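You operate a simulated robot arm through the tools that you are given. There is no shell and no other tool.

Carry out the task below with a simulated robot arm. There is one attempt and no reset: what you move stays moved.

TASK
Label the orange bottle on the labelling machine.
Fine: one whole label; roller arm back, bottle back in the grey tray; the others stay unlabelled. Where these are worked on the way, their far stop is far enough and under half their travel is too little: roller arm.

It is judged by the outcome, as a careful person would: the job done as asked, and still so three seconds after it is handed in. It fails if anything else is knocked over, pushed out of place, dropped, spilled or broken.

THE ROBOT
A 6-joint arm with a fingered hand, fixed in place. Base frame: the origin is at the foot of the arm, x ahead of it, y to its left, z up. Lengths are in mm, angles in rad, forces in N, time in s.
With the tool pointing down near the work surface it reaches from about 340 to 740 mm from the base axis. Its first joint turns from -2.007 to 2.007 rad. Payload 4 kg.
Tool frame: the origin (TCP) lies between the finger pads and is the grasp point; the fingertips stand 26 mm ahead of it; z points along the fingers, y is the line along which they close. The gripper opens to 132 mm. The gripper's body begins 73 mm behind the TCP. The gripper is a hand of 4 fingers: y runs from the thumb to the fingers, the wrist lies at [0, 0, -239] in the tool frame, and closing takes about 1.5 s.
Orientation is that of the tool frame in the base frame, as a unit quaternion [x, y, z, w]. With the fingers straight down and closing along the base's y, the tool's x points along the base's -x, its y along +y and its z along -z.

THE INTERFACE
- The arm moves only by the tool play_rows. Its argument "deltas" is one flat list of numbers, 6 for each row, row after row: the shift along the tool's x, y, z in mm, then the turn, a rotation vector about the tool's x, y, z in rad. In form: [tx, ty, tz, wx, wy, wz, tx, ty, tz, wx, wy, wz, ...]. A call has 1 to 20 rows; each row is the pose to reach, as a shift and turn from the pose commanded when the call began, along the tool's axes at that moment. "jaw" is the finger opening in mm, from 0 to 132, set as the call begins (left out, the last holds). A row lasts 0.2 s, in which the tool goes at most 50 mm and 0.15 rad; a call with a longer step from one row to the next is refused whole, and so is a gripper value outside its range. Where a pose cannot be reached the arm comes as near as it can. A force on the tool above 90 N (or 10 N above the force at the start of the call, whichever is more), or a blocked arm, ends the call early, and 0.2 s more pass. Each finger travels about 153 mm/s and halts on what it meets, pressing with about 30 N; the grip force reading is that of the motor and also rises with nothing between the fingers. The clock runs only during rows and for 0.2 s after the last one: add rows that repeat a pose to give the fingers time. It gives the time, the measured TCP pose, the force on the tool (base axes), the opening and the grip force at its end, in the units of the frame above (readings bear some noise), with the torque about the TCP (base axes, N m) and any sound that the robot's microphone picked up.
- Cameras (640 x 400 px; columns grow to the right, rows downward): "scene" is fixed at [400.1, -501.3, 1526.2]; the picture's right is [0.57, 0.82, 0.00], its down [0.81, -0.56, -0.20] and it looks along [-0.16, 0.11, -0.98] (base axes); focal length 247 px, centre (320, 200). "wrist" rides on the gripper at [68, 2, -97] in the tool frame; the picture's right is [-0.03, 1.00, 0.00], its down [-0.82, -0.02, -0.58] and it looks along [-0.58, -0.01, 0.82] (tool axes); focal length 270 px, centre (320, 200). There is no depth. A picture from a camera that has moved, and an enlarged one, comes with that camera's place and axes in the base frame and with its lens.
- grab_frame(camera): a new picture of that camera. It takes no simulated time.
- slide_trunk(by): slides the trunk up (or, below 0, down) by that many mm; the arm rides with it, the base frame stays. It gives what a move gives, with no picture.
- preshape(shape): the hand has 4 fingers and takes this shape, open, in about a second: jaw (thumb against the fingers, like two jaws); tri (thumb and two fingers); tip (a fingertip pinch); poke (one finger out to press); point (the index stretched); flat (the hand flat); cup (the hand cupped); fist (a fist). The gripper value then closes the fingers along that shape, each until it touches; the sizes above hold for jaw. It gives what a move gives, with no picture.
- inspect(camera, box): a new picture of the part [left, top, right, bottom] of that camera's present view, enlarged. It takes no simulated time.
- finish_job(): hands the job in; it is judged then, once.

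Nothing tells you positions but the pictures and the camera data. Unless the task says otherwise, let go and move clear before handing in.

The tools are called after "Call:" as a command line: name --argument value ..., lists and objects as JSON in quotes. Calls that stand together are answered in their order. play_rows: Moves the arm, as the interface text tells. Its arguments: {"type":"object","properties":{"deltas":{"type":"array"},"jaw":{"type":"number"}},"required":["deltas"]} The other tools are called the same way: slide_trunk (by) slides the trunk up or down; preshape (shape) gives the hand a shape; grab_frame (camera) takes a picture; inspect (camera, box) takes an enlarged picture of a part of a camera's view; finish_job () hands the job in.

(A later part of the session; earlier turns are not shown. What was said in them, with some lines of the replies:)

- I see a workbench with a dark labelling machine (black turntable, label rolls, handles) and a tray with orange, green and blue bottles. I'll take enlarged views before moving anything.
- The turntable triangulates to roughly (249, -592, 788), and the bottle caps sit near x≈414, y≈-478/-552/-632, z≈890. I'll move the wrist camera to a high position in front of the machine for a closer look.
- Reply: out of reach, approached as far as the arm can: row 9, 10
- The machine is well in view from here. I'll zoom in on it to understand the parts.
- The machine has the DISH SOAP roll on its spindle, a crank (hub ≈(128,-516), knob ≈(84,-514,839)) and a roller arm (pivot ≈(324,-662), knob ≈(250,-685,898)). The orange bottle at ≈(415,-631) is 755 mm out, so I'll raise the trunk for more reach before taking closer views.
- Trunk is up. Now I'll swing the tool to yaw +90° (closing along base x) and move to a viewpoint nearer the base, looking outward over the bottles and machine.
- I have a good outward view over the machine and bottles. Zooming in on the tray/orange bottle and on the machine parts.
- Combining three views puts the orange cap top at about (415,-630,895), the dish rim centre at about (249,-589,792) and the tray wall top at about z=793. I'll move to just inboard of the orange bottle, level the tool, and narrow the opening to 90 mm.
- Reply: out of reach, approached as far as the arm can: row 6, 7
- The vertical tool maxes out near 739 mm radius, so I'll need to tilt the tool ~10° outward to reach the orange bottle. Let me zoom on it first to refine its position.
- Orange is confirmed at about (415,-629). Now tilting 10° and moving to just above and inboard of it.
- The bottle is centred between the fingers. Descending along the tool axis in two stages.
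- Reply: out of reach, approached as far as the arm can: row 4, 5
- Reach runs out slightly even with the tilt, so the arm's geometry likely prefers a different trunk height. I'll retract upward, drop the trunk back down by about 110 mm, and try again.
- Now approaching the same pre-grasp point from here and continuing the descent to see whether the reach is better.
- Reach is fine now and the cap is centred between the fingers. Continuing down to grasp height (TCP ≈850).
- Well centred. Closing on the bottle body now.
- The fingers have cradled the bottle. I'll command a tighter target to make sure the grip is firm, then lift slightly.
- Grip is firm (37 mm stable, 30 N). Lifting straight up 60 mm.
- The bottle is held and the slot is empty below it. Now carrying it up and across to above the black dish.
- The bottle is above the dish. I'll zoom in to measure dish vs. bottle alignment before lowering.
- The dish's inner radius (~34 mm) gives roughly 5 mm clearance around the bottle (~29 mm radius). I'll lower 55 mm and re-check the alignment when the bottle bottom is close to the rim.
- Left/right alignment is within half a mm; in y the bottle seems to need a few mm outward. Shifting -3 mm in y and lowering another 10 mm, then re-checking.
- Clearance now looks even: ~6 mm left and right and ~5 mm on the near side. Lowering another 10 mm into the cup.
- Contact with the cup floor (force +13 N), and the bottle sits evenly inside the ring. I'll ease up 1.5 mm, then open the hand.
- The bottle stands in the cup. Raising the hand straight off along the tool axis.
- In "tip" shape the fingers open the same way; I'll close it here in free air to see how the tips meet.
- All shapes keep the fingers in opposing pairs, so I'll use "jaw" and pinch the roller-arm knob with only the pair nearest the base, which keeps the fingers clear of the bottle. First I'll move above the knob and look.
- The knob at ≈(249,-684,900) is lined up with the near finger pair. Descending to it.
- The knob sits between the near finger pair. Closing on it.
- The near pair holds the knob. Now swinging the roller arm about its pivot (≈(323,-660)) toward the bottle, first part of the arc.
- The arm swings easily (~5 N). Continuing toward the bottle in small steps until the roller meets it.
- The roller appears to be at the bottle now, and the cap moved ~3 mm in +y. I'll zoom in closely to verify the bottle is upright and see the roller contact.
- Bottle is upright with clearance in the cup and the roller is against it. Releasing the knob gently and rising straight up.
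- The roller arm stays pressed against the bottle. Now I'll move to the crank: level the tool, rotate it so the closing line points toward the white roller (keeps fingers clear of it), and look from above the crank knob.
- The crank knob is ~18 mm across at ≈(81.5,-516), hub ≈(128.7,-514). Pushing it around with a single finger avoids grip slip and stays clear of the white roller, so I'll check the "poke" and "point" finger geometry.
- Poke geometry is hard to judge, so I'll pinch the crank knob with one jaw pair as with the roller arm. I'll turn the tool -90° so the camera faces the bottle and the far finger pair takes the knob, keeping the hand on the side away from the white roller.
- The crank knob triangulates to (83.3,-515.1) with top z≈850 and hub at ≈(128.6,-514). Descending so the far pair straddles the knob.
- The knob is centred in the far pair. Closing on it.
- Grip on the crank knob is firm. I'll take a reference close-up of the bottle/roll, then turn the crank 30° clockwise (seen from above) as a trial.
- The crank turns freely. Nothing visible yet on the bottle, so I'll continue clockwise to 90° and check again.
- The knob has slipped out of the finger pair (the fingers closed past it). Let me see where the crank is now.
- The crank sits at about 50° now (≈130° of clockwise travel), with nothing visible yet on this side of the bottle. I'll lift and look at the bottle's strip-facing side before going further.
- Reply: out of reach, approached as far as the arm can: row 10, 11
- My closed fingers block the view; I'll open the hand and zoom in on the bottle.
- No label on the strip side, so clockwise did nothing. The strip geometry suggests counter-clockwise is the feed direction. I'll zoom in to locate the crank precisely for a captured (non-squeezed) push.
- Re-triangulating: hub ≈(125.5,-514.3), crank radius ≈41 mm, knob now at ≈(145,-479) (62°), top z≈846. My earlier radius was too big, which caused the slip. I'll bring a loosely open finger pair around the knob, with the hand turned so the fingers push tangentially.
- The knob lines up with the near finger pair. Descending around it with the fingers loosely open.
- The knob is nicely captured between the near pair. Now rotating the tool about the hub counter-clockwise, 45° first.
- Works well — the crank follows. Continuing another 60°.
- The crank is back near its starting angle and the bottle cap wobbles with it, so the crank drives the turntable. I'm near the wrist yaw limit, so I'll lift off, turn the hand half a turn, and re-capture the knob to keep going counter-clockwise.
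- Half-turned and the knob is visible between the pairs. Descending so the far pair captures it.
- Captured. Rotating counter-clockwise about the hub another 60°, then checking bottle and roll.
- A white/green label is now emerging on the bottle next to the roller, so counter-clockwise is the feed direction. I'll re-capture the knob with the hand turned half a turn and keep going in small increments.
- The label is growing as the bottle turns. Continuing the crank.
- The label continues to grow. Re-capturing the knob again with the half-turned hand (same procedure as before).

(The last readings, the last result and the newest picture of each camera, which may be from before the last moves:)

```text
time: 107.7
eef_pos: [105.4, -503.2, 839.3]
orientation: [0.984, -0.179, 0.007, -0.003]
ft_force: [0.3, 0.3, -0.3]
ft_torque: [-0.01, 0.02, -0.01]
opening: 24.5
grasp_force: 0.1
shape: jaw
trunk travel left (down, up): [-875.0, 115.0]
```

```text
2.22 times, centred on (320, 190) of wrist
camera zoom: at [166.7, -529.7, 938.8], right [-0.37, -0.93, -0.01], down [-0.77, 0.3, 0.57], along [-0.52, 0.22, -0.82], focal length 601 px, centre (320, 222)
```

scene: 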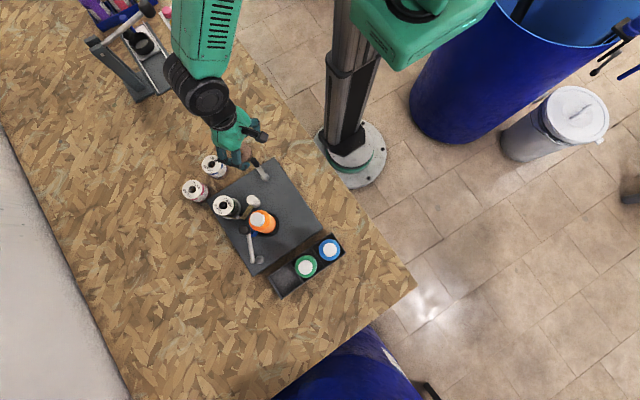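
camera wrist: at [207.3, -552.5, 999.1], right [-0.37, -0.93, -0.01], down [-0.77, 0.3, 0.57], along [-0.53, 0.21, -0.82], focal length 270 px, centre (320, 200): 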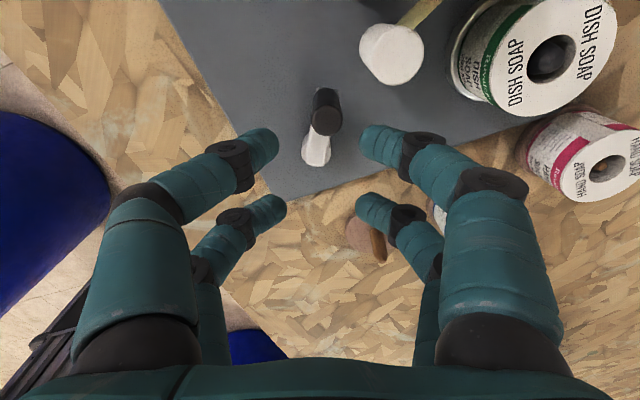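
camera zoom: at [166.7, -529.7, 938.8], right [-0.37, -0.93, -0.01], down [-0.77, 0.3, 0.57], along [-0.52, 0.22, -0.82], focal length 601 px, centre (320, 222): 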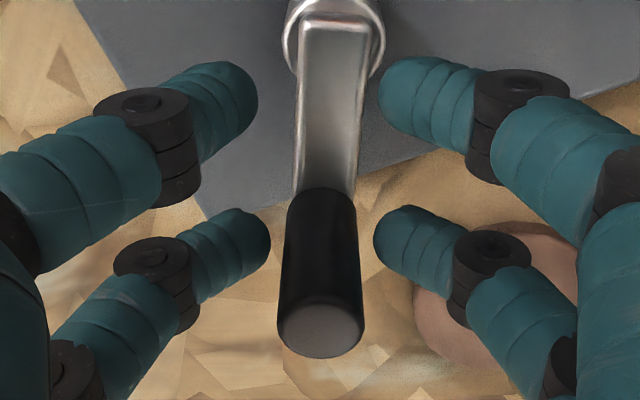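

Captured again. Turning another 60° counter-clockwise.

Call:
play_rows --deltas '[-0.32, 3.1, 0, 0, 0, -0.1309, -0.24, 6.22, 0, 0, 0, -0.2618, 0.26, 9.29, 0, 0, 0, -0.3927, 1.15, 12.29, 0, 0, 0, -0.5236, 2.42, 15.14, 0, 0, 0, -0.6545, 4.05, 17.79, 0, 0, 0, -0.7854, 6.02, 20.2, 0, 0, 0, -0.9163, 8.29, 22.35, 0, 0, 0, -1.0472]'

Call:
inspect --camera "wrist" --box '[200, 100, 440, 280]'

Call:
inspect --camera "scene" --box '[215, 190, 290, 245]'

```text
time: 109.5
eef_pos: [103.0, -526.9, 840.1]
orientation: [0.941, 0.338, 0.007, 0.001]
ft_force: [-0.3, 0.4, 0.3]
ft_torque: [0.01, -0.01, 0.0]
opening: 24.4
grasp_force: 0.1
shape: jaw
trunk travel left (down, up): [-875.0, 115.0]
```

```text
2.22 times, centred on (320, 190) of wrist
camera zoom: at [156.2, -484.9, 938.0], right [0.62, -0.79, 0.01], down [-0.65, -0.51, 0.57], along [-0.44, -0.35, -0.82], focal length 601 px, centre (320, 222)
```

zoom: 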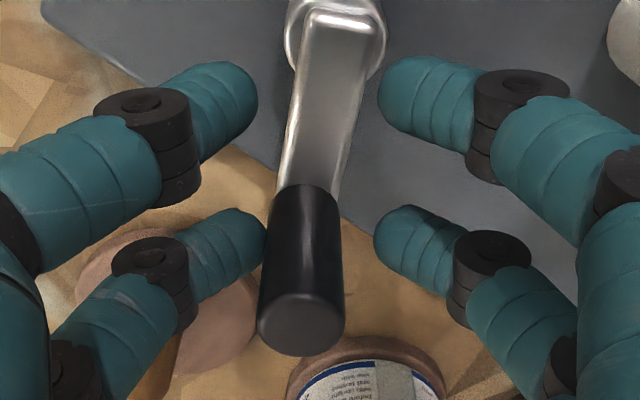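

```text
7.27 times, centred on (252, 218) of scene
camera zoom: at [400.1, -501.3, 1526.2], right [0.57, 0.82, 0.0], down [0.81, -0.56, -0.2], along [-0.16, 0.11, -0.98], focal length 1798 px, centre (811, 73)
```

zoom: 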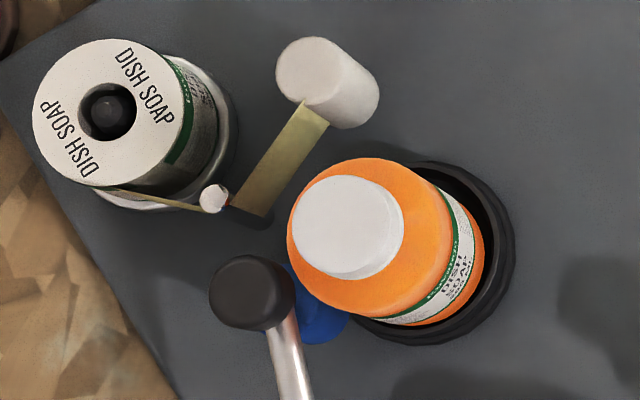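

Call:
play_rows --deltas '[-0.32, 3.1, 0, 0, 0, -0.1309, -0.24, 6.22, 0, 0, 0, -0.2618, 0.26, 9.29, 0, 0, 0, -0.3927, 1.15, 12.29, 0, 0, 0, -0.5236, 2.42, 15.14, 0, 0, 0, -0.6545, 4.05, 17.79, 0, 0, 0, -0.7854]'

Call:
inspect --camera "wrist" --box '[200, 100, 440, 280]'

Call:
inspect --camera "scene" --box '[215, 190, 290, 245]'

```text
time: 110.9
eef_pos: [118.6, -538.1, 840.1]
orientation: [0.74, 0.673, 0.006, 0.004]
ft_force: [0.2, -0.7, 0.1]
ft_torque: [0.0, 0.0, -0.04]
opening: 24.3
grasp_force: 0.1
shape: jaw
trunk travel left (down, up): [-875.0, 115.0]
```

```text
2.22 times, centred on (320, 190) of wrist
camera zoom: at [126.2, -470.5, 937.6], right [0.99, -0.12, 0.01], down [-0.11, -0.81, 0.57], along [-0.06, -0.57, -0.82], focal length 601 px, centre (320, 222)
```

zoom: 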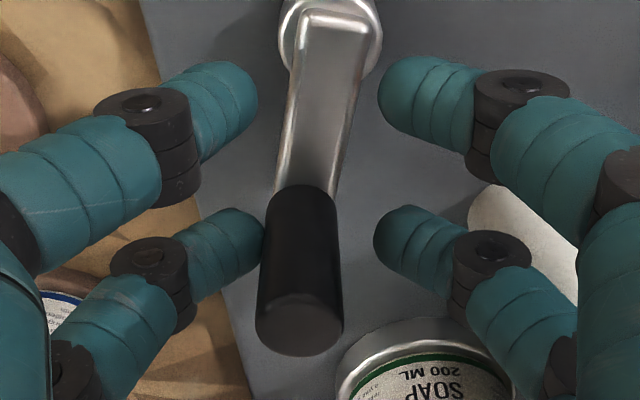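

```text
7.27 times, centred on (252, 218) of scene
camera zoom: at [400.1, -501.3, 1526.2], right [0.57, 0.82, 0.0], down [0.81, -0.56, -0.2], along [-0.16, 0.11, -0.98], focal length 1798 px, centre (811, 73)
```

zoom: 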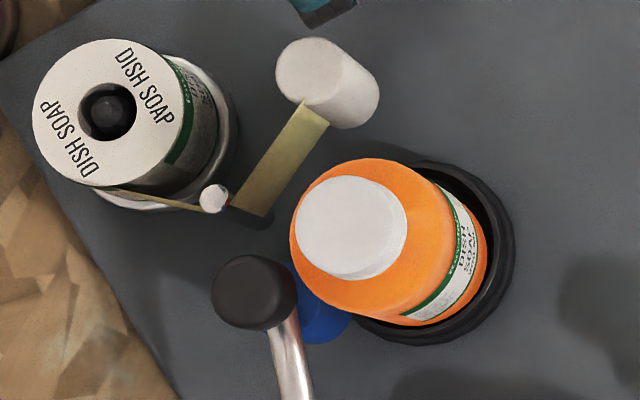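

Call:
inspect --camera "scene" --box '[250, 210, 280, 240]'

```text
13.33 times, centred on (265, 225) of scene
camera zoom: at [400.1, -501.3, 1526.2], right [0.57, 0.82, 0.0], down [0.81, -0.56, -0.2], along [-0.16, 0.11, -0.98], focal length 3296 px, centre (1053, -133)
```

zoom: 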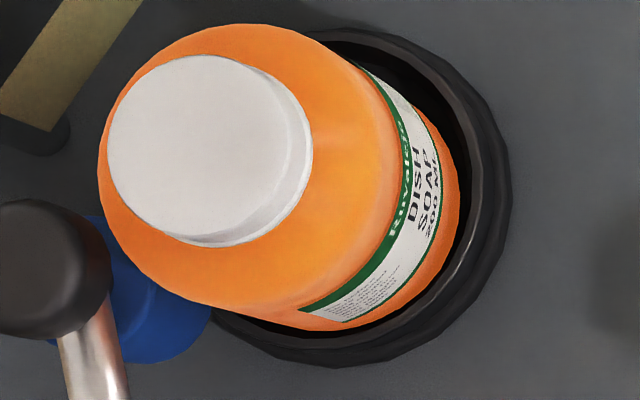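

The trailing edge of the label is now clear of the roller: one complete "DISH SOAP 200 ML" label is on the bottle. I stop cranking here, open the fingers away from the knob and lift straight up.

Call:
play_rows --deltas '[0, 0, 0, 0, 0, 0, 0, 0, 0, 0, 0, 0, 0, 0, -20, 0, 0, 0, 0, 0, -50, 0, 0, 0, 0, 0, -90, 0, 0, 0, 0, 0, -130, 0, 0, 0, 0, 0, -160, 0, 0, 0, 0, 0, -160, 0, 0, 0]' --jaw 36

Call:
inspect --camera "scene" --box '[215, 150, 305, 245]'

```text
time: 112.7
eef_pos: [116.9, -537.5, 1001.2]
orientation: [0.74, 0.672, 0.006, 0.003]
ft_force: [0.7, 1.0, -0.9]
ft_torque: [-0.02, -0.02, -0.01]
opening: 35.6
grasp_force: 0.1
shape: jaw
trunk travel left (down, up): [-875.0, 115.0]
```

```text
4.21 times, centred on (260, 198) of scene
camera zoom: at [400.1, -501.3, 1526.2], right [0.57, 0.82, 0.0], down [0.81, -0.56, -0.2], along [-0.16, 0.11, -0.98], focal length 1041 px, centre (573, 210)
```

zoom: 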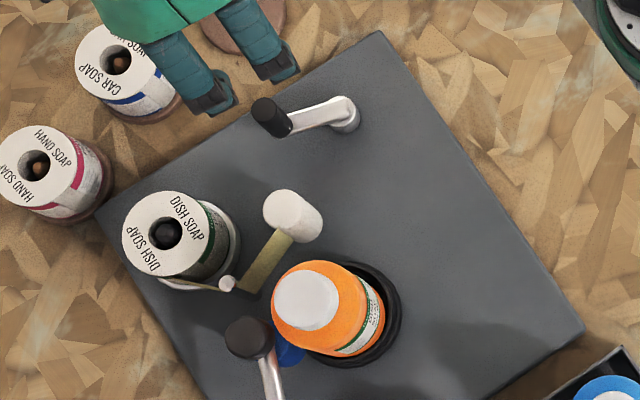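

Label is on and complete. Now moving above the roller-arm knob (≈(250,-634)) with the same 10° tilt as before.

Call:
play_rows --deltas '[-14, 23.7, 0, 0.001, -0.0296, -0.016, -28, 47.4, 0, 0.0019, -0.0592, -0.0319, -42, 71, 1, 0.0029, -0.0888, -0.0479, -56, 94.7, 3, 0.0039, -0.1184, -0.0638, -70, 118.4, 6, 0.0048, -0.148, -0.0798, -84.5, 142.1, 10.7, 0.0058, -0.1776, -0.0957, -84.5, 142.1, 10.7, 0.0058, -0.1776, -0.0957]' --jaw 44

Call:
grab_frame --camera "wrist"

```text
time: 114.3
eef_pos: [250.8, -636.2, 990.4]
orientation: [0.706, 0.703, -0.061, 0.061]
ft_force: [-0.9, 0.3, -0.3]
ft_torque: [-0.03, 0.0, 0.03]
opening: 43.8
grasp_force: 0.0
shape: jaw
trunk travel left (down, up): [-875.0, 115.0]
```

```text
taken
camera wrist: at [252.5, -552.9, 1073.9], right [1.0, -0.03, 0.0], down [-0.02, -0.7, 0.71], along [-0.02, -0.71, -0.7], focal length 270 px, centre (320, 200)
```

wrist: 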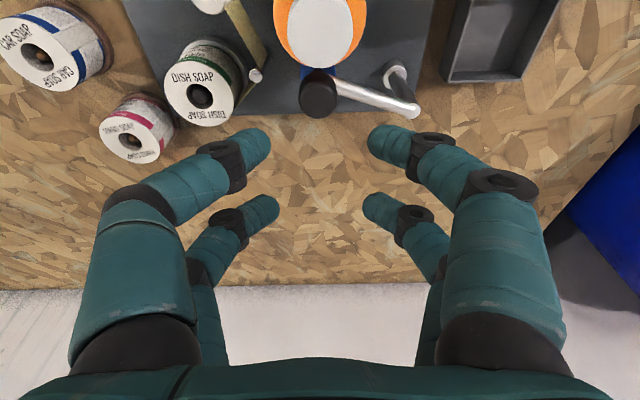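

Call:
play_rows --deltas '[0.2, -0.2, 20, 0, 0, 0, 0.4, -0.3, 40, 0, 0, 0, 0.6, -0.4, 60, 0, 0, 0, 0.6, -0.4, 60, 0, 0, 0]'

Call:
grab_frame --camera "wrist"

```text
time: 115.3
eef_pos: [250.0, -645.3, 930.4]
orientation: [0.705, 0.704, -0.062, 0.061]
ft_force: [0.6, 0.0, 0.6]
ft_torque: [-0.02, 0.01, -0.01]
opening: 43.4
grasp_force: 0.0
shape: jaw
trunk travel left (down, up): [-875.0, 115.0]
```

```text
taken
camera wrist: at [251.6, -561.8, 1015.1], right [1.0, -0.03, 0.0], down [-0.02, -0.7, 0.71], along [-0.02, -0.71, -0.7], focal length 270 px, centre (320, 200)
```

wrist: 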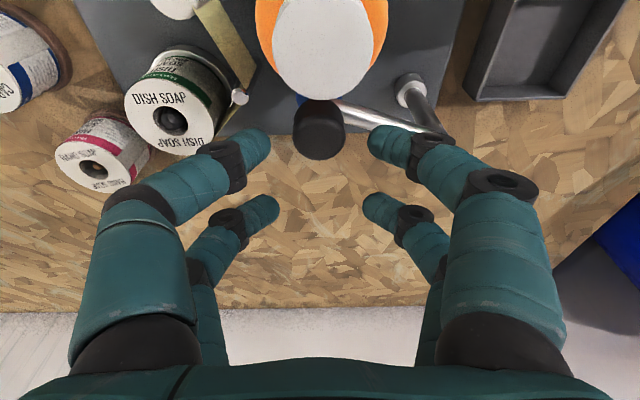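

Call:
play_rows --deltas '[0, 0, 12, 0, 0, 0, 0, 0, 23, 0, 0, 0, 0, 0, 23, 0, 0, 0]'

Call:
inspect --camera "wrist" --box '[200, 0, 460, 220]'

```text
time: 116.1
eef_pos: [249.1, -650.0, 908.7]
orientation: [0.704, 0.704, -0.061, 0.061]
ft_force: [-0.1, 0.4, 0.3]
ft_torque: [-0.01, -0.01, -0.03]
opening: 43.5
grasp_force: 0.1
shape: jaw
trunk travel left (down, up): [-875.0, 115.0]
```

```text
1.82 times, centred on (330, 110) of wrist
camera zoom: at [251.4, -566.3, 992.4], right [1.0, -0.03, 0.0], down [-0.02, -0.7, 0.71], along [-0.02, -0.71, -0.7], focal length 491 px, centre (302, 364)
```

zoom: 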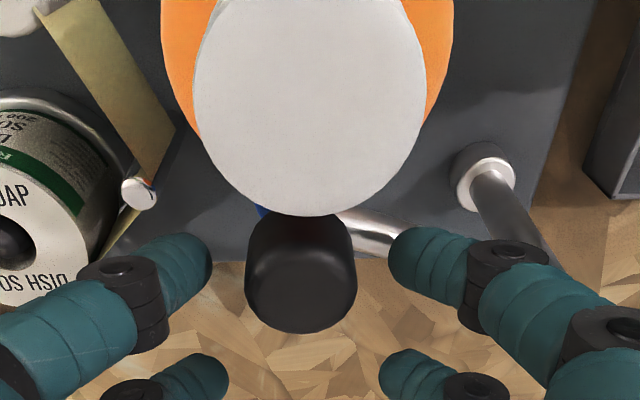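

Call:
play_rows --deltas '[0, 0, 0, 0, 0, 0, 0, 0, 0, 0, 0, 0, 0, 0, 0, 0, 0, 0, 0, 0, 0, 0, 0, 0, 0, 0, 0, 0, 0, 0]' --jaw 14

Call:
inspect --camera "wrist" --box '[200, 0, 460, 220]'

```text
time: 117.3
eef_pos: [248.9, -650.8, 908.4]
orientation: [0.705, 0.704, -0.061, 0.061]
ft_force: [-0.2, -2.4, -1.7]
ft_torque: [-0.07, 0.0, -0.03]
opening: 8.2
grasp_force: 29.9
shape: jaw
trunk travel left (down, up): [-875.0, 115.0]
```

```text
1.82 times, centred on (330, 110) of wrist
camera zoom: at [251.4, -566.6, 992.3], right [1.0, -0.03, 0.0], down [-0.02, -0.7, 0.71], along [-0.02, -0.71, -0.7], focal length 491 px, centre (302, 364)
```

zoom: 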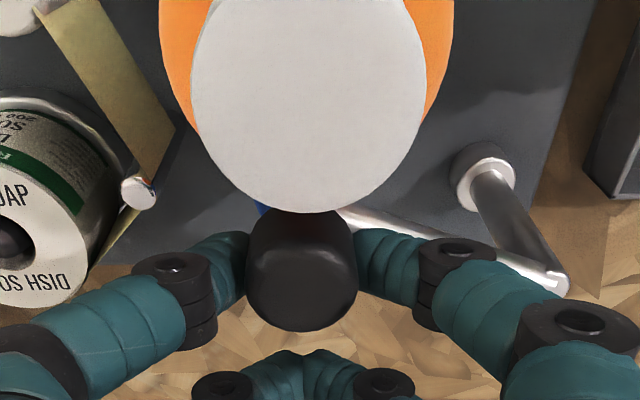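

Gripped. Swinging the roller arm back along its arc to the rest position.

Call:
play_rows --deltas '[-3.2, -1.1, 0.55, 0, 0, 0, -6.4, -2, 1.1, 0, 0, 0, -9.7, -2.8, 1.7, 0, 0, 0, -13, -3.5, 2.3, 0, 0, 0, -16.4, -4, 2.9, 0, 0, 0, -19.7, -4.4, 3.4, 0, 0, 0, -26.4, -4.7, 4.6, 0, 0, 0, -33.1, -4.4, 5.8, 0, 0, 0, -39.8, -3.5, 6.9, 0, 0, 0]'

Call:
grab_frame --camera "wrist"

Call:
inspect --camera "scene" --box '[190, 170, 350, 280]'

```text
time: 119.3
eef_pos: [245.7, -692.1, 908.2]
orientation: [0.705, 0.704, -0.062, 0.061]
ft_force: [1.1, 0.5, -10.0]
ft_torque: [-0.15, -0.04, 0.08]
opening: 6.7
grasp_force: 29.9
shape: jaw
trunk travel left (down, up): [-875.0, 115.0]
```

```text
taken
camera wrist: at [247.6, -607.7, 992.9], right [1.0, -0.03, 0.0], down [-0.02, -0.7, 0.71], along [-0.02, -0.71, -0.7], focal length 270 px, centre (320, 200)
```

wrist: 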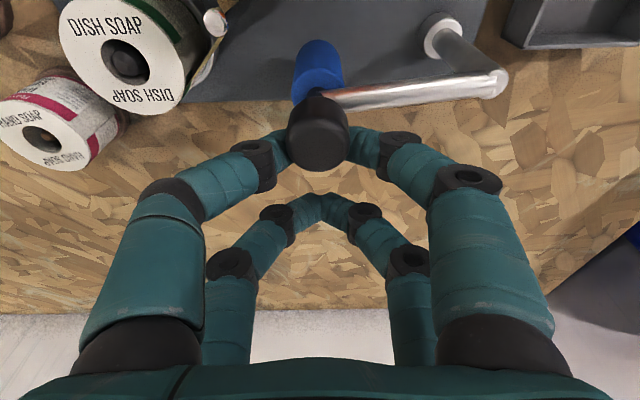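

```text
3.64 times, centred on (270, 225) of scene
camera zoom: at [400.1, -501.3, 1526.2], right [0.57, 0.82, 0.0], down [0.81, -0.56, -0.2], along [-0.16, 0.11, -0.98], focal length 899 px, centre (502, 109)
```

zoom: 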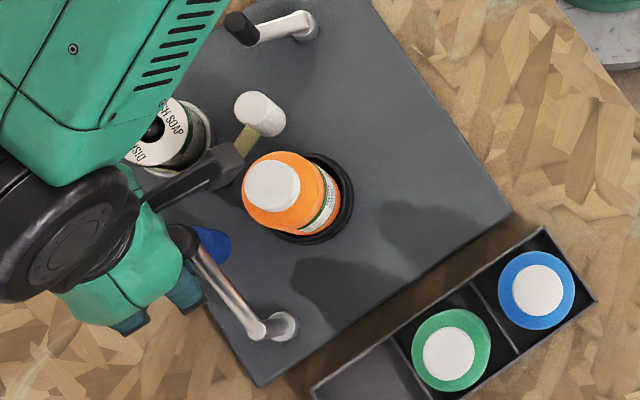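

The knob slid partway along the pads (knob ≈185° of its arc, needs ≈197°). I'll open, re-centre so the squeeze favours the return direction, and grip again for the rest.

Call:
play_rows --deltas '[0, 0, 0, 0, 0, 0, 0, 0, 0, 0, 0, 0, 0, 0, 0, 0, 0, 0]' --jaw 46

Call:
play_rows --deltas '[4, 0, -0.7, 0, 0, 0, 8, 0, -1.4, 0, 0, 0, 12.3, 0, -2.2, 0, 0, 0, 12.3, 0, -2.2, 0, 0, 0]'

Call:
grab_frame --camera "wrist"

```text
time: 120.1
eef_pos: [245.1, -691.0, 909.3]
orientation: [0.705, 0.703, -0.062, 0.063]
ft_force: [-0.7, -0.5, 0.0]
ft_torque: [-0.03, 0.0, -0.02]
opening: 45.4
grasp_force: 0.1
shape: jaw
trunk travel left (down, up): [-875.0, 115.0]
```

```text
time: 121.1
eef_pos: [246.0, -676.9, 910.2]
orientation: [0.705, 0.704, -0.062, 0.063]
ft_force: [0.4, 0.9, 1.2]
ft_torque: [-0.02, -0.03, -0.01]
opening: 45.3
grasp_force: 0.1
shape: jaw
trunk travel left (down, up): [-875.0, 115.0]
```

```text
taken
camera wrist: at [248.1, -593.8, 994.2], right [1.0, -0.03, 0.0], down [-0.02, -0.7, 0.71], along [-0.02, -0.71, -0.7], focal length 270 px, centre (320, 200)
```

wrist: 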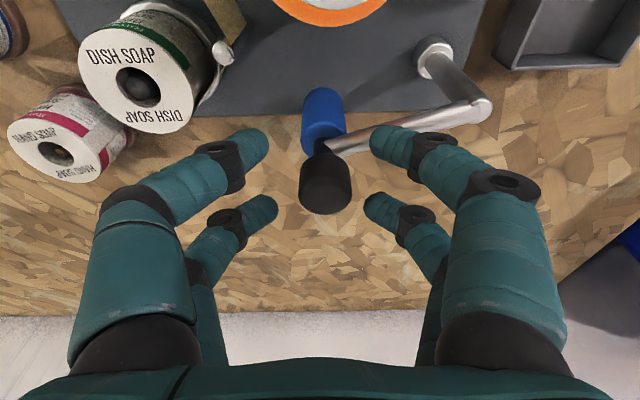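

The arm has come back to its original rest position (knob ≈(249,-685)). Lifting straight up and verifying.

Call:
play_rows --deltas '[-3.5, 0.5, -20, 0, 0, 0, -8.6, 0.5, -49, 0, 0, 0, -15.5, 0.5, -88.6, 0, 0, 0, -15.5, 0.5, -88.6, 0, 0, 0]'

Call:
grab_frame --camera "wrist"

Call:
inspect --camera "scene" --box '[190, 170, 350, 280]'

```text
time: 122.1
eef_pos: [245.8, -678.9, 999.6]
orientation: [0.705, 0.704, -0.061, 0.062]
ft_force: [0.7, -0.5, -0.1]
ft_torque: [0.01, 0.01, 0.03]
opening: 45.7
grasp_force: 0.0
shape: jaw
trunk travel left (down, up): [-875.0, 115.0]
```

```text
taken
camera wrist: at [247.2, -594.0, 1084.1], right [1.0, -0.03, 0.0], down [-0.02, -0.7, 0.71], along [-0.02, -0.71, -0.7], focal length 270 px, centre (320, 200)
```

wrist: 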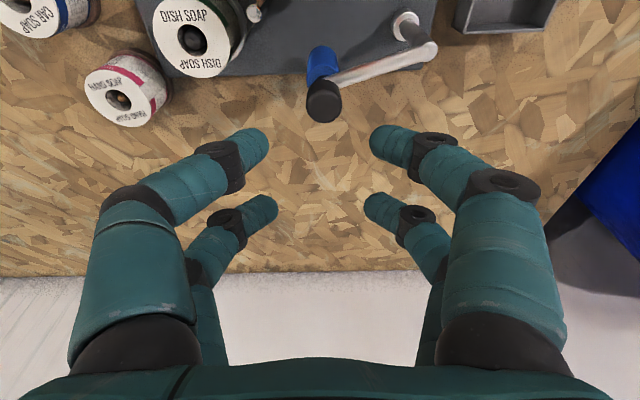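

```text
3.64 times, centred on (270, 225) of scene
camera zoom: at [400.1, -501.3, 1526.2], right [0.57, 0.82, 0.0], down [0.81, -0.56, -0.2], along [-0.16, 0.11, -0.98], focal length 899 px, centre (502, 109)
```

zoom: 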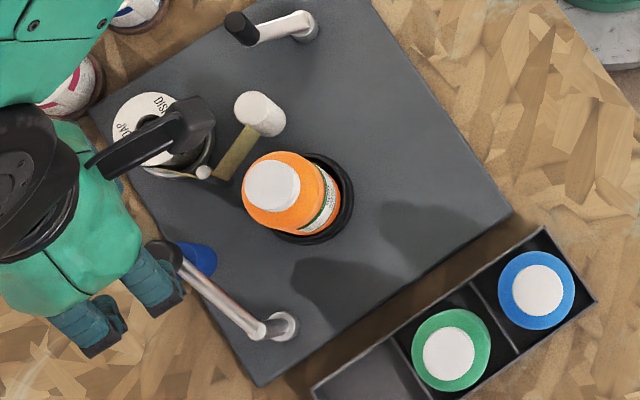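

Call:
inspect --camera "scene" --box '[170, 130, 370, 310]'

Call:
inspect --camera "scene" --box '[215, 190, 290, 245]'

```text
2.22 times, centred on (270, 220) of scene
camera zoom: at [400.1, -501.3, 1526.2], right [0.57, 0.82, 0.0], down [0.81, -0.56, -0.2], along [-0.16, 0.11, -0.98], focal length 549 px, centre (431, 156)
```

zoom: 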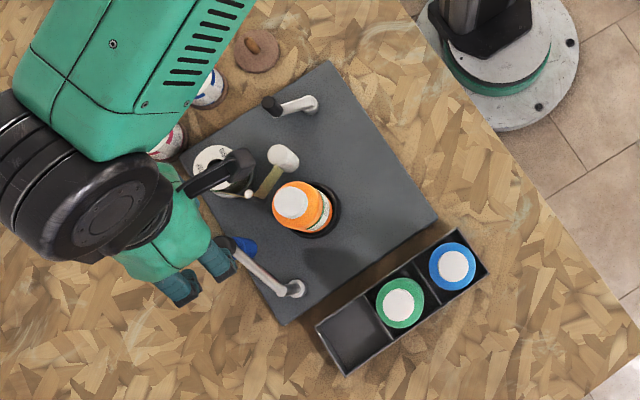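

```text
7.27 times, centred on (252, 218) of scene
camera zoom: at [400.1, -501.3, 1526.2], right [0.57, 0.82, 0.0], down [0.81, -0.56, -0.2], along [-0.16, 0.11, -0.98], focal length 1798 px, centre (811, 73)
```

zoom: 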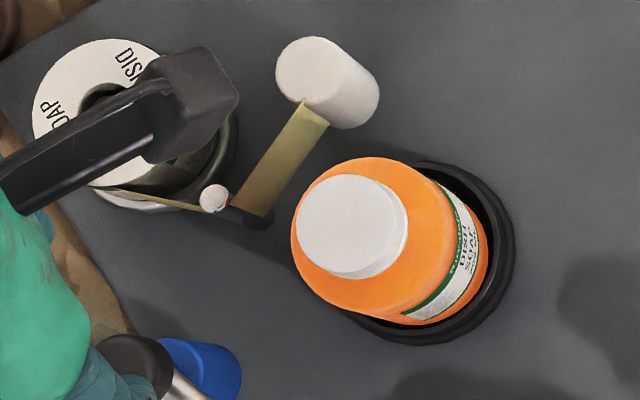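

The roller arm looks back at rest. Now moving above the labelled bottle to pick it up.

Call:
play_rows --deltas '[28, 1, -3.5, 0, 0, 0, 56, 2.5, -7, 0, 0, 0, 84, 4, -10.5, 0, 0, 0, 111.8, 5, -13.8, 0, 0, 0, 111.8, 5, -13.8, 0, 0, 0]' --jaw 88

Call:
grab_frame --camera "wrist"

Call:
inspect --camera "scene" --box '[170, 130, 370, 310]'

```text
time: 123.3
eef_pos: [249.2, -564.6, 994.6]
orientation: [0.705, 0.703, -0.061, 0.062]
ft_force: [0.6, 0.9, 0.3]
ft_torque: [0.01, 0.0, 0.03]
opening: 87.5
grasp_force: 0.1
shape: jaw
trunk travel left (down, up): [-875.0, 115.0]
```

```text
taken
camera wrist: at [251.9, -480.9, 1077.3], right [1.0, -0.03, 0.0], down [-0.02, -0.7, 0.71], along [-0.02, -0.71, -0.7], focal length 270 px, centre (320, 200)
```

wrist: 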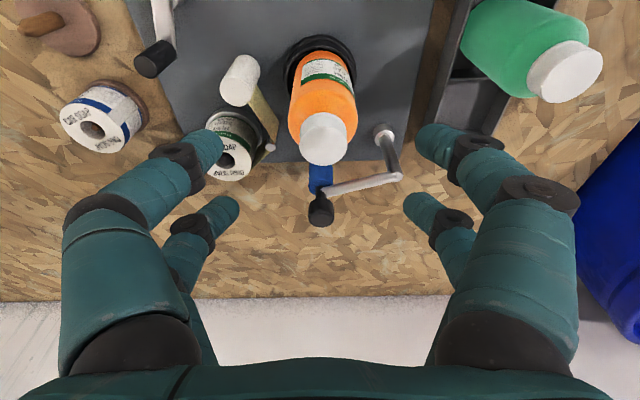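

```text
2.22 times, centred on (270, 220) of scene
camera zoom: at [400.1, -501.3, 1526.2], right [0.57, 0.82, 0.0], down [0.81, -0.56, -0.2], along [-0.16, 0.11, -0.98], focal length 549 px, centre (431, 156)
```

zoom: 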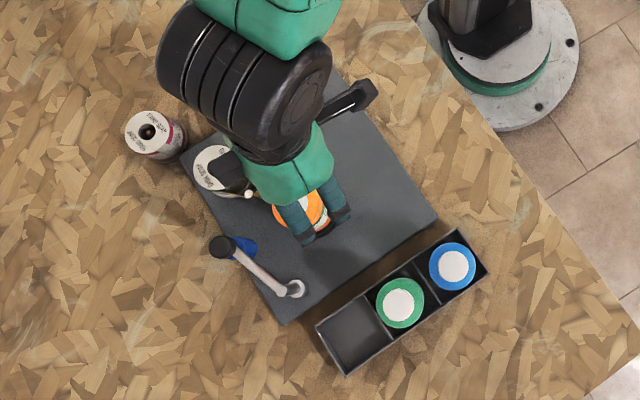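

The roller arm matches its original position exactly. Zooming in to locate the bottle accurately for the pick.

Call:
inspect --camera "wrist" --box '[190, 20, 420, 240]'

```text
1.82 times, centred on (305, 130) of wrist
camera zoom: at [251.9, -480.9, 1077.3], right [1.0, -0.03, 0.0], down [-0.02, -0.7, 0.71], along [-0.02, -0.71, -0.7], focal length 491 px, centre (347, 327)
```

zoom: 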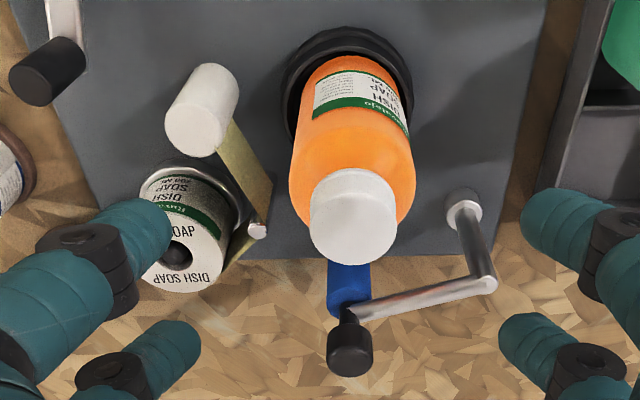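

The bottle (with its label) is at ≈(251.5,-594) by the same measure that gave (248.6,-597) when I released it, i.e. shifted ≈3 mm. Descending with that offset.

Call:
play_rows --deltas '[0, 1.4, 25, 0, 0, 0, 0, 2.8, 50, 0, 0, 0, 0, 2.8, 70, 0, 0, 0, 0, 2.8, 85, 0, 0, 0, 0, 2.8, 85, 0, 0, 0]' --jaw 84

Call:
grab_frame --camera "wrist"

```text
time: 124.5
eef_pos: [255.0, -579.2, 907.6]
orientation: [0.706, 0.703, -0.062, 0.061]
ft_force: [-0.2, 0.0, -0.2]
ft_torque: [0.05, 0.01, -0.01]
opening: 84.5
grasp_force: 0.1
shape: jaw
trunk travel left (down, up): [-875.0, 115.0]
```

```text
taken
camera wrist: at [255.6, -495.3, 992.3], right [1.0, -0.03, 0.0], down [-0.02, -0.7, 0.71], along [-0.02, -0.71, -0.7], focal length 270 px, centre (320, 200)
```

wrist: 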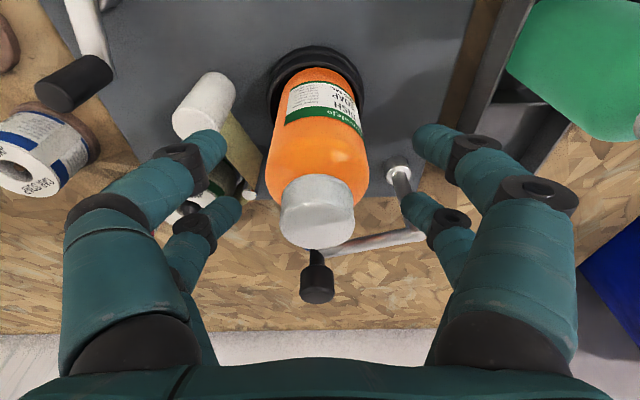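

Call:
play_rows --deltas '[0, -0.6, 12, 0, 0, 0, 0, -1.2, 24, 0, 0, 0, 0, -1.2, 34, 0, 0, 0, 0, -1.2, 43, 0, 0, 0, 0, -1.2, 43, 0, 0, 0]'

Call:
grab_frame --camera "wrist"

```text
time: 125.7
eef_pos: [253.3, -587.5, 868.2]
orientation: [0.705, 0.704, -0.062, 0.061]
ft_force: [-1.0, 0.3, 0.0]
ft_torque: [0.0, -0.01, -0.02]
opening: 84.3
grasp_force: 0.0
shape: jaw
trunk travel left (down, up): [-875.0, 115.0]
```

```text
taken
camera wrist: at [254.8, -503.3, 951.6], right [1.0, -0.03, 0.0], down [-0.02, -0.7, 0.71], along [-0.02, -0.71, -0.7], focal length 270 px, centre (320, 200)
```

wrist: 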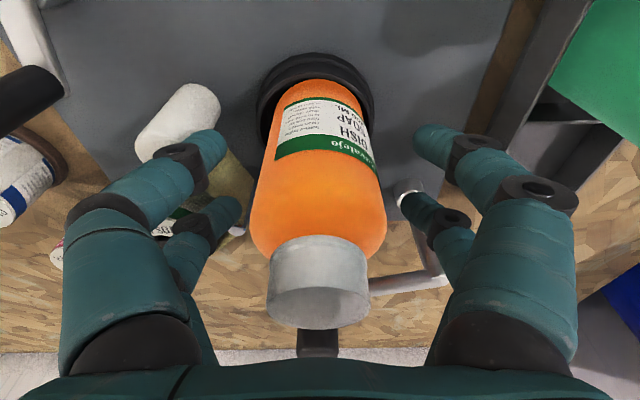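

The view matches the original grasp geometry. Closing on the bottle.

Call:
play_rows --deltas '[0, 0, 0, 0, 0, 0, 0, 0, 0, 0, 0, 0, 0, 0, 0, 0, 0, 0, 0, 0, 0, 0, 0, 0, 0, 0, 0, 0, 0, 0, 0, 0, 0, 0, 0, 0]' --jaw 40

Call:
play_rows --deltas '[0, 0, 0, 0, 0, 0, 0, 0, 0, 0, 0, 0, 0, 0, 0, 0, 0, 0, 0, 0, 0, 0, 0, 0]' --jaw 15

Call:
grab_frame --camera "wrist"

```text
time: 127.1
eef_pos: [253.1, -587.1, 867.9]
orientation: [0.705, 0.704, -0.062, 0.062]
ft_force: [0.0, 0.1, -2.0]
ft_torque: [0.06, 0.0, 0.0]
opening: 37.4
grasp_force: 29.7
shape: jaw
trunk travel left (down, up): [-875.0, 115.0]
```

```text
time: 128.1
eef_pos: [252.6, -587.6, 866.9]
orientation: [0.705, 0.704, -0.062, 0.061]
ft_force: [0.1, -0.1, 0.4]
ft_torque: [0.06, 0.03, 0.0]
opening: 36.7
grasp_force: 30.1
shape: jaw
trunk travel left (down, up): [-875.0, 115.0]
```

```text
taken
camera wrist: at [254.9, -503.3, 951.8], right [1.0, -0.03, 0.0], down [-0.02, -0.7, 0.71], along [-0.02, -0.71, -0.7], focal length 270 px, centre (320, 200)
```

wrist: 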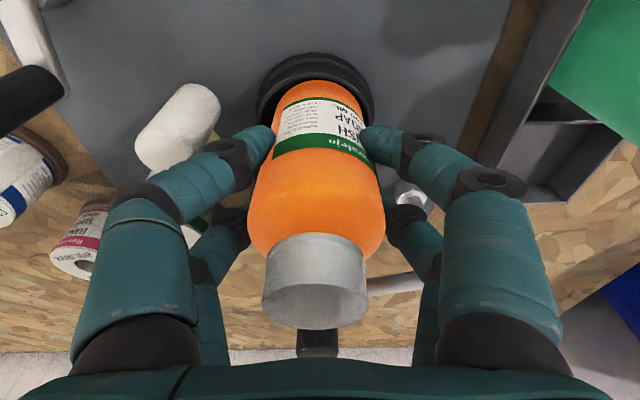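

Firm grip again. Lifting straight up out of the cup.

Call:
play_rows --deltas '[-1.4, 0, -7.9, 0, 0, 0, -2.8, 0, -15.8, 0, 0, 0, -5.2, 0, -29.6, 0, 0, 0, -7.7, 0, -44.3, 0, 0, 0, -10.3, 0, -59, 0, 0, 0, -13, 0, -74, 0, 0, 0, -13, 0, -74, 0, 0, 0]'

Call:
grab_frame --camera "wrist"

Call:
inspect --camera "scene" --box '[190, 170, 350, 280]'

```text
time: 129.7
eef_pos: [251.3, -588.5, 942.7]
orientation: [0.705, 0.704, -0.062, 0.062]
ft_force: [-0.3, -0.8, -2.4]
ft_torque: [-0.02, 0.02, 0.02]
opening: 36.5
grasp_force: 29.9
shape: jaw
trunk travel left (down, up): [-875.0, 115.0]
```

```text
taken
camera wrist: at [254.3, -503.9, 1027.0], right [1.0, -0.03, 0.0], down [-0.02, -0.7, 0.71], along [-0.02, -0.71, -0.7], focal length 270 px, centre (320, 200)
```

wrist: 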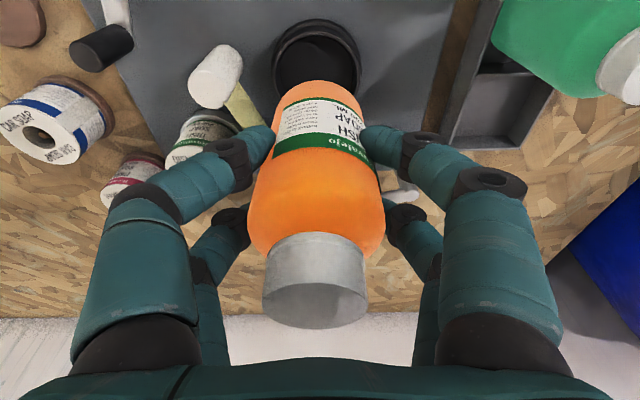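

```text
3.64 times, centred on (270, 225) of scene
camera zoom: at [400.1, -501.3, 1526.2], right [0.57, 0.82, 0.0], down [0.81, -0.56, -0.2], along [-0.16, 0.11, -0.98], focal length 899 px, centre (502, 109)
```

zoom: 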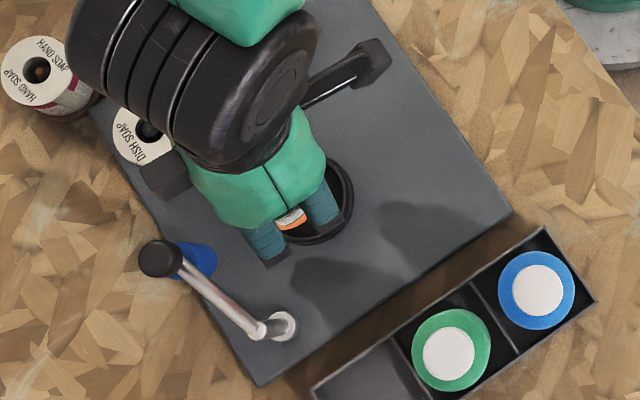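

The labelled bottle is out of the cup; the roller arm is at rest. Carrying it back over the empty tray slot.

Call:
play_rows --deltas '[-8, 32.6, 1.4, 0, 0, 0, -15.9, 65.2, 2.8, 0, 0, 0, -23.9, 97.8, 4.3, 0, 0, 0, -31.8, 130.4, 5.7, 0, 0, 0, -37.2, 163, 21.9, 0, 0, 0, -34.6, 163, 36.7, 0, 0, 0, -34.6, 163, 36.7, 0, 0, 0]'

Call:
grab_frame --camera "wrist"

Call:
grab_frame --camera "scene"

```text
time: 131.3
eef_pos: [416.2, -627.5, 913.6]
orientation: [0.705, 0.703, -0.061, 0.061]
ft_force: [-0.3, -0.6, -2.2]
ft_torque: [0.0, -0.03, 0.0]
opening: 36.5
grasp_force: 30.1
shape: jaw
trunk travel left (down, up): [-875.0, 115.0]
```

```text
taken
camera wrist: at [417.5, -544.1, 996.9], right [1.0, -0.03, 0.0], down [-0.02, -0.7, 0.71], along [-0.02, -0.71, -0.7], focal length 270 px, centre (320, 200)
```

wrist: 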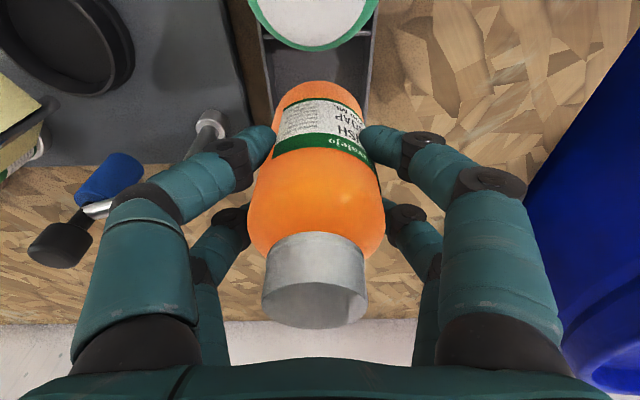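

```text
taken
```

scene: 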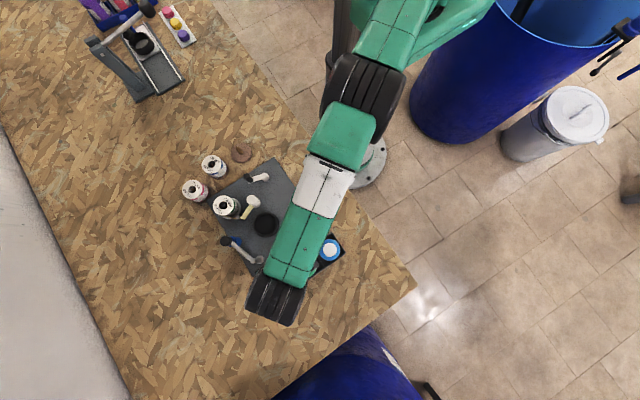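

Aligned just as when it was lifted out. Lowering straight down into the slot.

Call:
play_rows --deltas '[1.8, -0.2, 10, 0, 0, 0, 3.5, -0.3, 20, 0, 0, 0, 5.3, -0.3, 30, 0, 0, 0, 7.1, -0.3, 40, 0, 0, 0, 8.9, -0.3, 50, 0, 0, 0, 10.1, -0.3, 57.1, 0, 0, 0, 10.1, -0.3, 57.1, 0, 0, 0]'

Call:
grab_frame --camera "wrist"

```text
time: 132.9
eef_pos: [415.6, -628.3, 855.5]
orientation: [0.704, 0.704, -0.062, 0.062]
ft_force: [0.4, -0.6, -1.3]
ft_torque: [0.03, 0.0, -0.02]
opening: 36.3
grasp_force: 30.1
shape: jaw
trunk travel left (down, up): [-875.0, 115.0]
```

```text
taken
camera wrist: at [417.8, -545.0, 938.9], right [1.0, -0.03, 0.0], down [-0.02, -0.7, 0.71], along [-0.02, -0.71, -0.7], focal length 270 px, centre (320, 200)
```

wrist: 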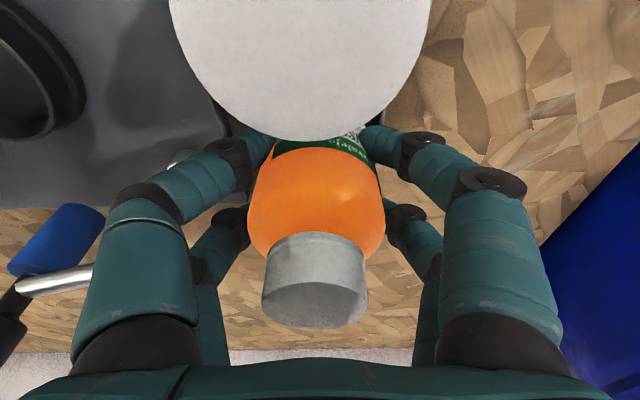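

Call:
play_rows --deltas '[0.3, 0, 1.5, 0, 0, 0, 0.5, 0, 3, 0, 0, 0, 0.8, 0, 4.5, 0, 0, 0, 1.1, 0, 6, 0, 0, 0, 1.1, 0, 6, 0, 0, 0]'

```text
time: 134.1
eef_pos: [415.9, -629.4, 849.8]
orientation: [0.705, 0.703, -0.062, 0.063]
ft_force: [0.4, -1.6, 4.4]
ft_torque: [0.01, 0.03, 0.0]
opening: 36.3
grasp_force: 30.3
shape: jaw
trunk travel left (down, up): [-875.0, 115.0]
```

The bottle has touched the tray floor (light contact at the expected height). Opening the hand.

Call:
play_rows --deltas '[0, 0, 0, 0, 0, 0, 0, 0, 0, 0, 0, 0, 0, 0, 0, 0, 0, 0, 0, 0, 0, 0, 0, 0, 0, 0, 0, 0, 0, 0]' --jaw 84

Call:
grab_frame --camera "wrist"

```text
time: 135.3
eef_pos: [414.7, -628.8, 848.6]
orientation: [0.705, 0.704, -0.062, 0.062]
ft_force: [0.2, -0.2, 0.2]
ft_torque: [0.01, 0.03, 0.0]
opening: 83.5
grasp_force: 0.0
shape: jaw
trunk travel left (down, up): [-875.0, 115.0]
```

```text
taken
camera wrist: at [417.3, -544.5, 932.4], right [1.0, -0.03, 0.0], down [-0.02, -0.7, 0.71], along [-0.02, -0.71, -0.7], focal length 270 px, centre (320, 200)
```

wrist: 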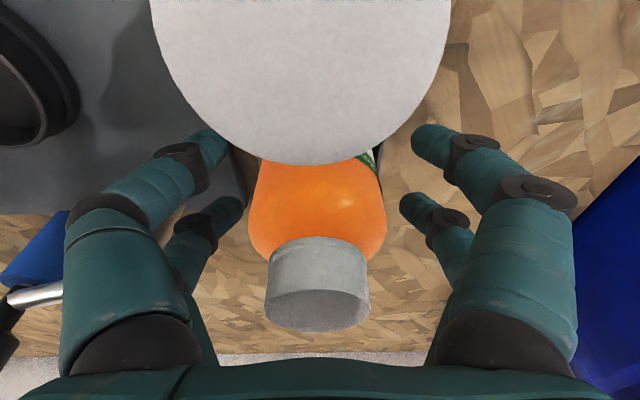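

Released and standing. Retracting up along the tool axis and away.

Call:
play_rows --deltas '[0, 0, -12, 0, 0, 0, 0, 0, -28, 0, 0, 0, 0, 0, -58, 0, 0, 0, 0, 0, -90, 0, 0, 0, 24, -13, -106, 0, 0, 0, 47.4, -27, -121, 0, 0, 0, 80, -45, -140, 0, 0, 0, 115, -65, -160, 0, 0, 0, 149.7, -85.3, -180, 0, 0, 0, 149.7, -85.3, -180, 0, 0, 0]'

Call:
grab_frame --camera "wrist"

Call:
grab_frame --camera "scene"

Call:
inspect --camera "scene" --box '[170, 130, 370, 310]'

```text
time: 137.5
eef_pos: [330.0, -449.3, 998.8]
orientation: [0.705, 0.704, -0.061, 0.061]
ft_force: [0.0, 0.2, 0.0]
ft_torque: [0.0, 0.02, 0.05]
opening: 83.6
grasp_force: 0.1
shape: jaw
trunk travel left (down, up): [-875.0, 115.0]
```

```text
taken
camera wrist: at [332.0, -365.3, 1082.6], right [1.0, -0.03, 0.0], down [-0.02, -0.7, 0.71], along [-0.02, -0.71, -0.7], focal length 270 px, centre (320, 200)
```

wrist: 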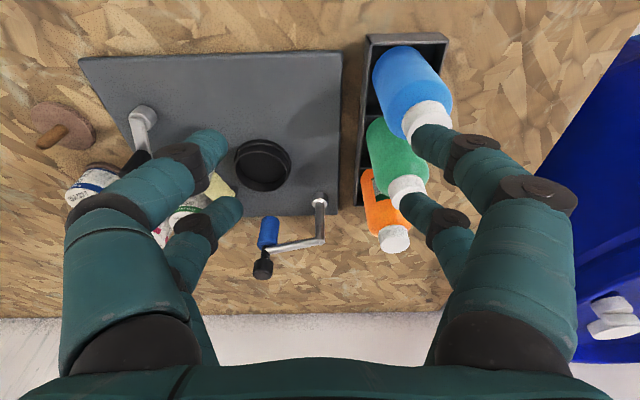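

```text
taken
```

scene: 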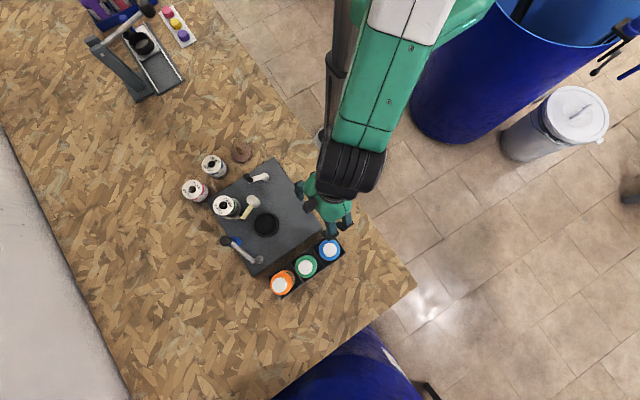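

```text
2.22 times, centred on (270, 220) of scene
camera zoom: at [400.1, -501.3, 1526.2], right [0.57, 0.82, 0.0], down [0.81, -0.56, -0.2], along [-0.16, 0.11, -0.98], focal length 549 px, centre (431, 156)
```

zoom: 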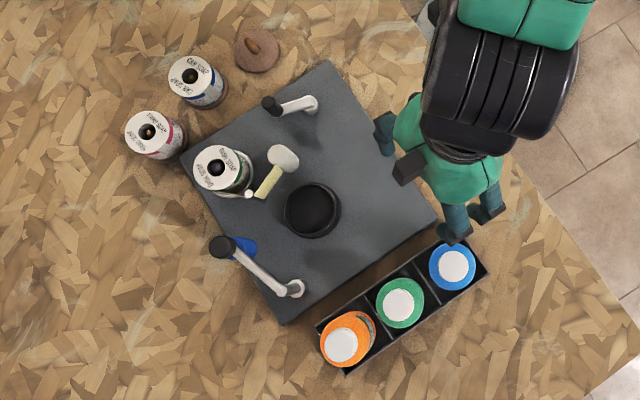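

Call:
inspect --camera "scene" --box '[260, 225, 350, 305]'

Call:
inspect --camera "wrist" --box '[330, 20, 480, 270]'

```text
5.00 times, centred on (305, 265) of scene
camera zoom: at [400.1, -501.3, 1526.2], right [0.57, 0.82, 0.0], down [0.81, -0.56, -0.2], along [-0.16, 0.11, -0.98], focal length 1236 px, centre (395, -125)
```

zoom: 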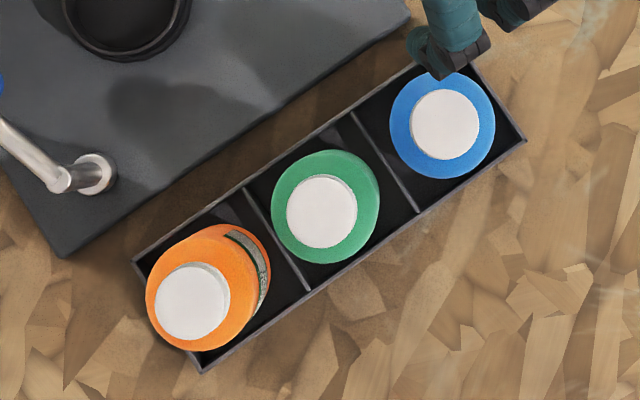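

```text
1.60 times, centred on (405, 145) of wrist
camera zoom: at [332.0, -365.3, 1082.6], right [1.0, -0.03, 0.0], down [-0.02, -0.7, 0.71], along [-0.02, -0.71, -0.7], focal length 432 px, centre (184, 288)
```

zoom: 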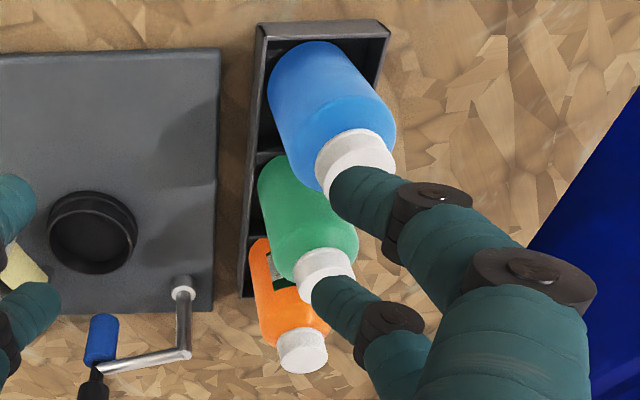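

The labelled orange bottle stands in its slot in the grey tray. The green and blue bottles are untouched and unlabelled, and the roller arm is at its original rest position. The hand is clear, so I'm handing in.

Call:
finish_job

```text
The job is handed in.
```

I labelled the orange bottle with one whole "DISH SOAP 200 ML" label and put it back in its slot in the grey tray. I saw the label's trailing edge pass clear of the roller and stopped cranking there.

- **Roller arm:** it was swung in against the bottle for the labelling. In the camera picture it is now back where it started.
- **Other bottles:** the green and blue bottles were not touched and have no labels.
- **Crank:** I first turned it clockwise by mistake, which applied nothing. I then turned it counter-clockwise, and that fed the label. I left the crank at a different angle from where it started.

Nothing was knocked over, dropped or pushed out of place. The hand was clear of everything when I handed in.
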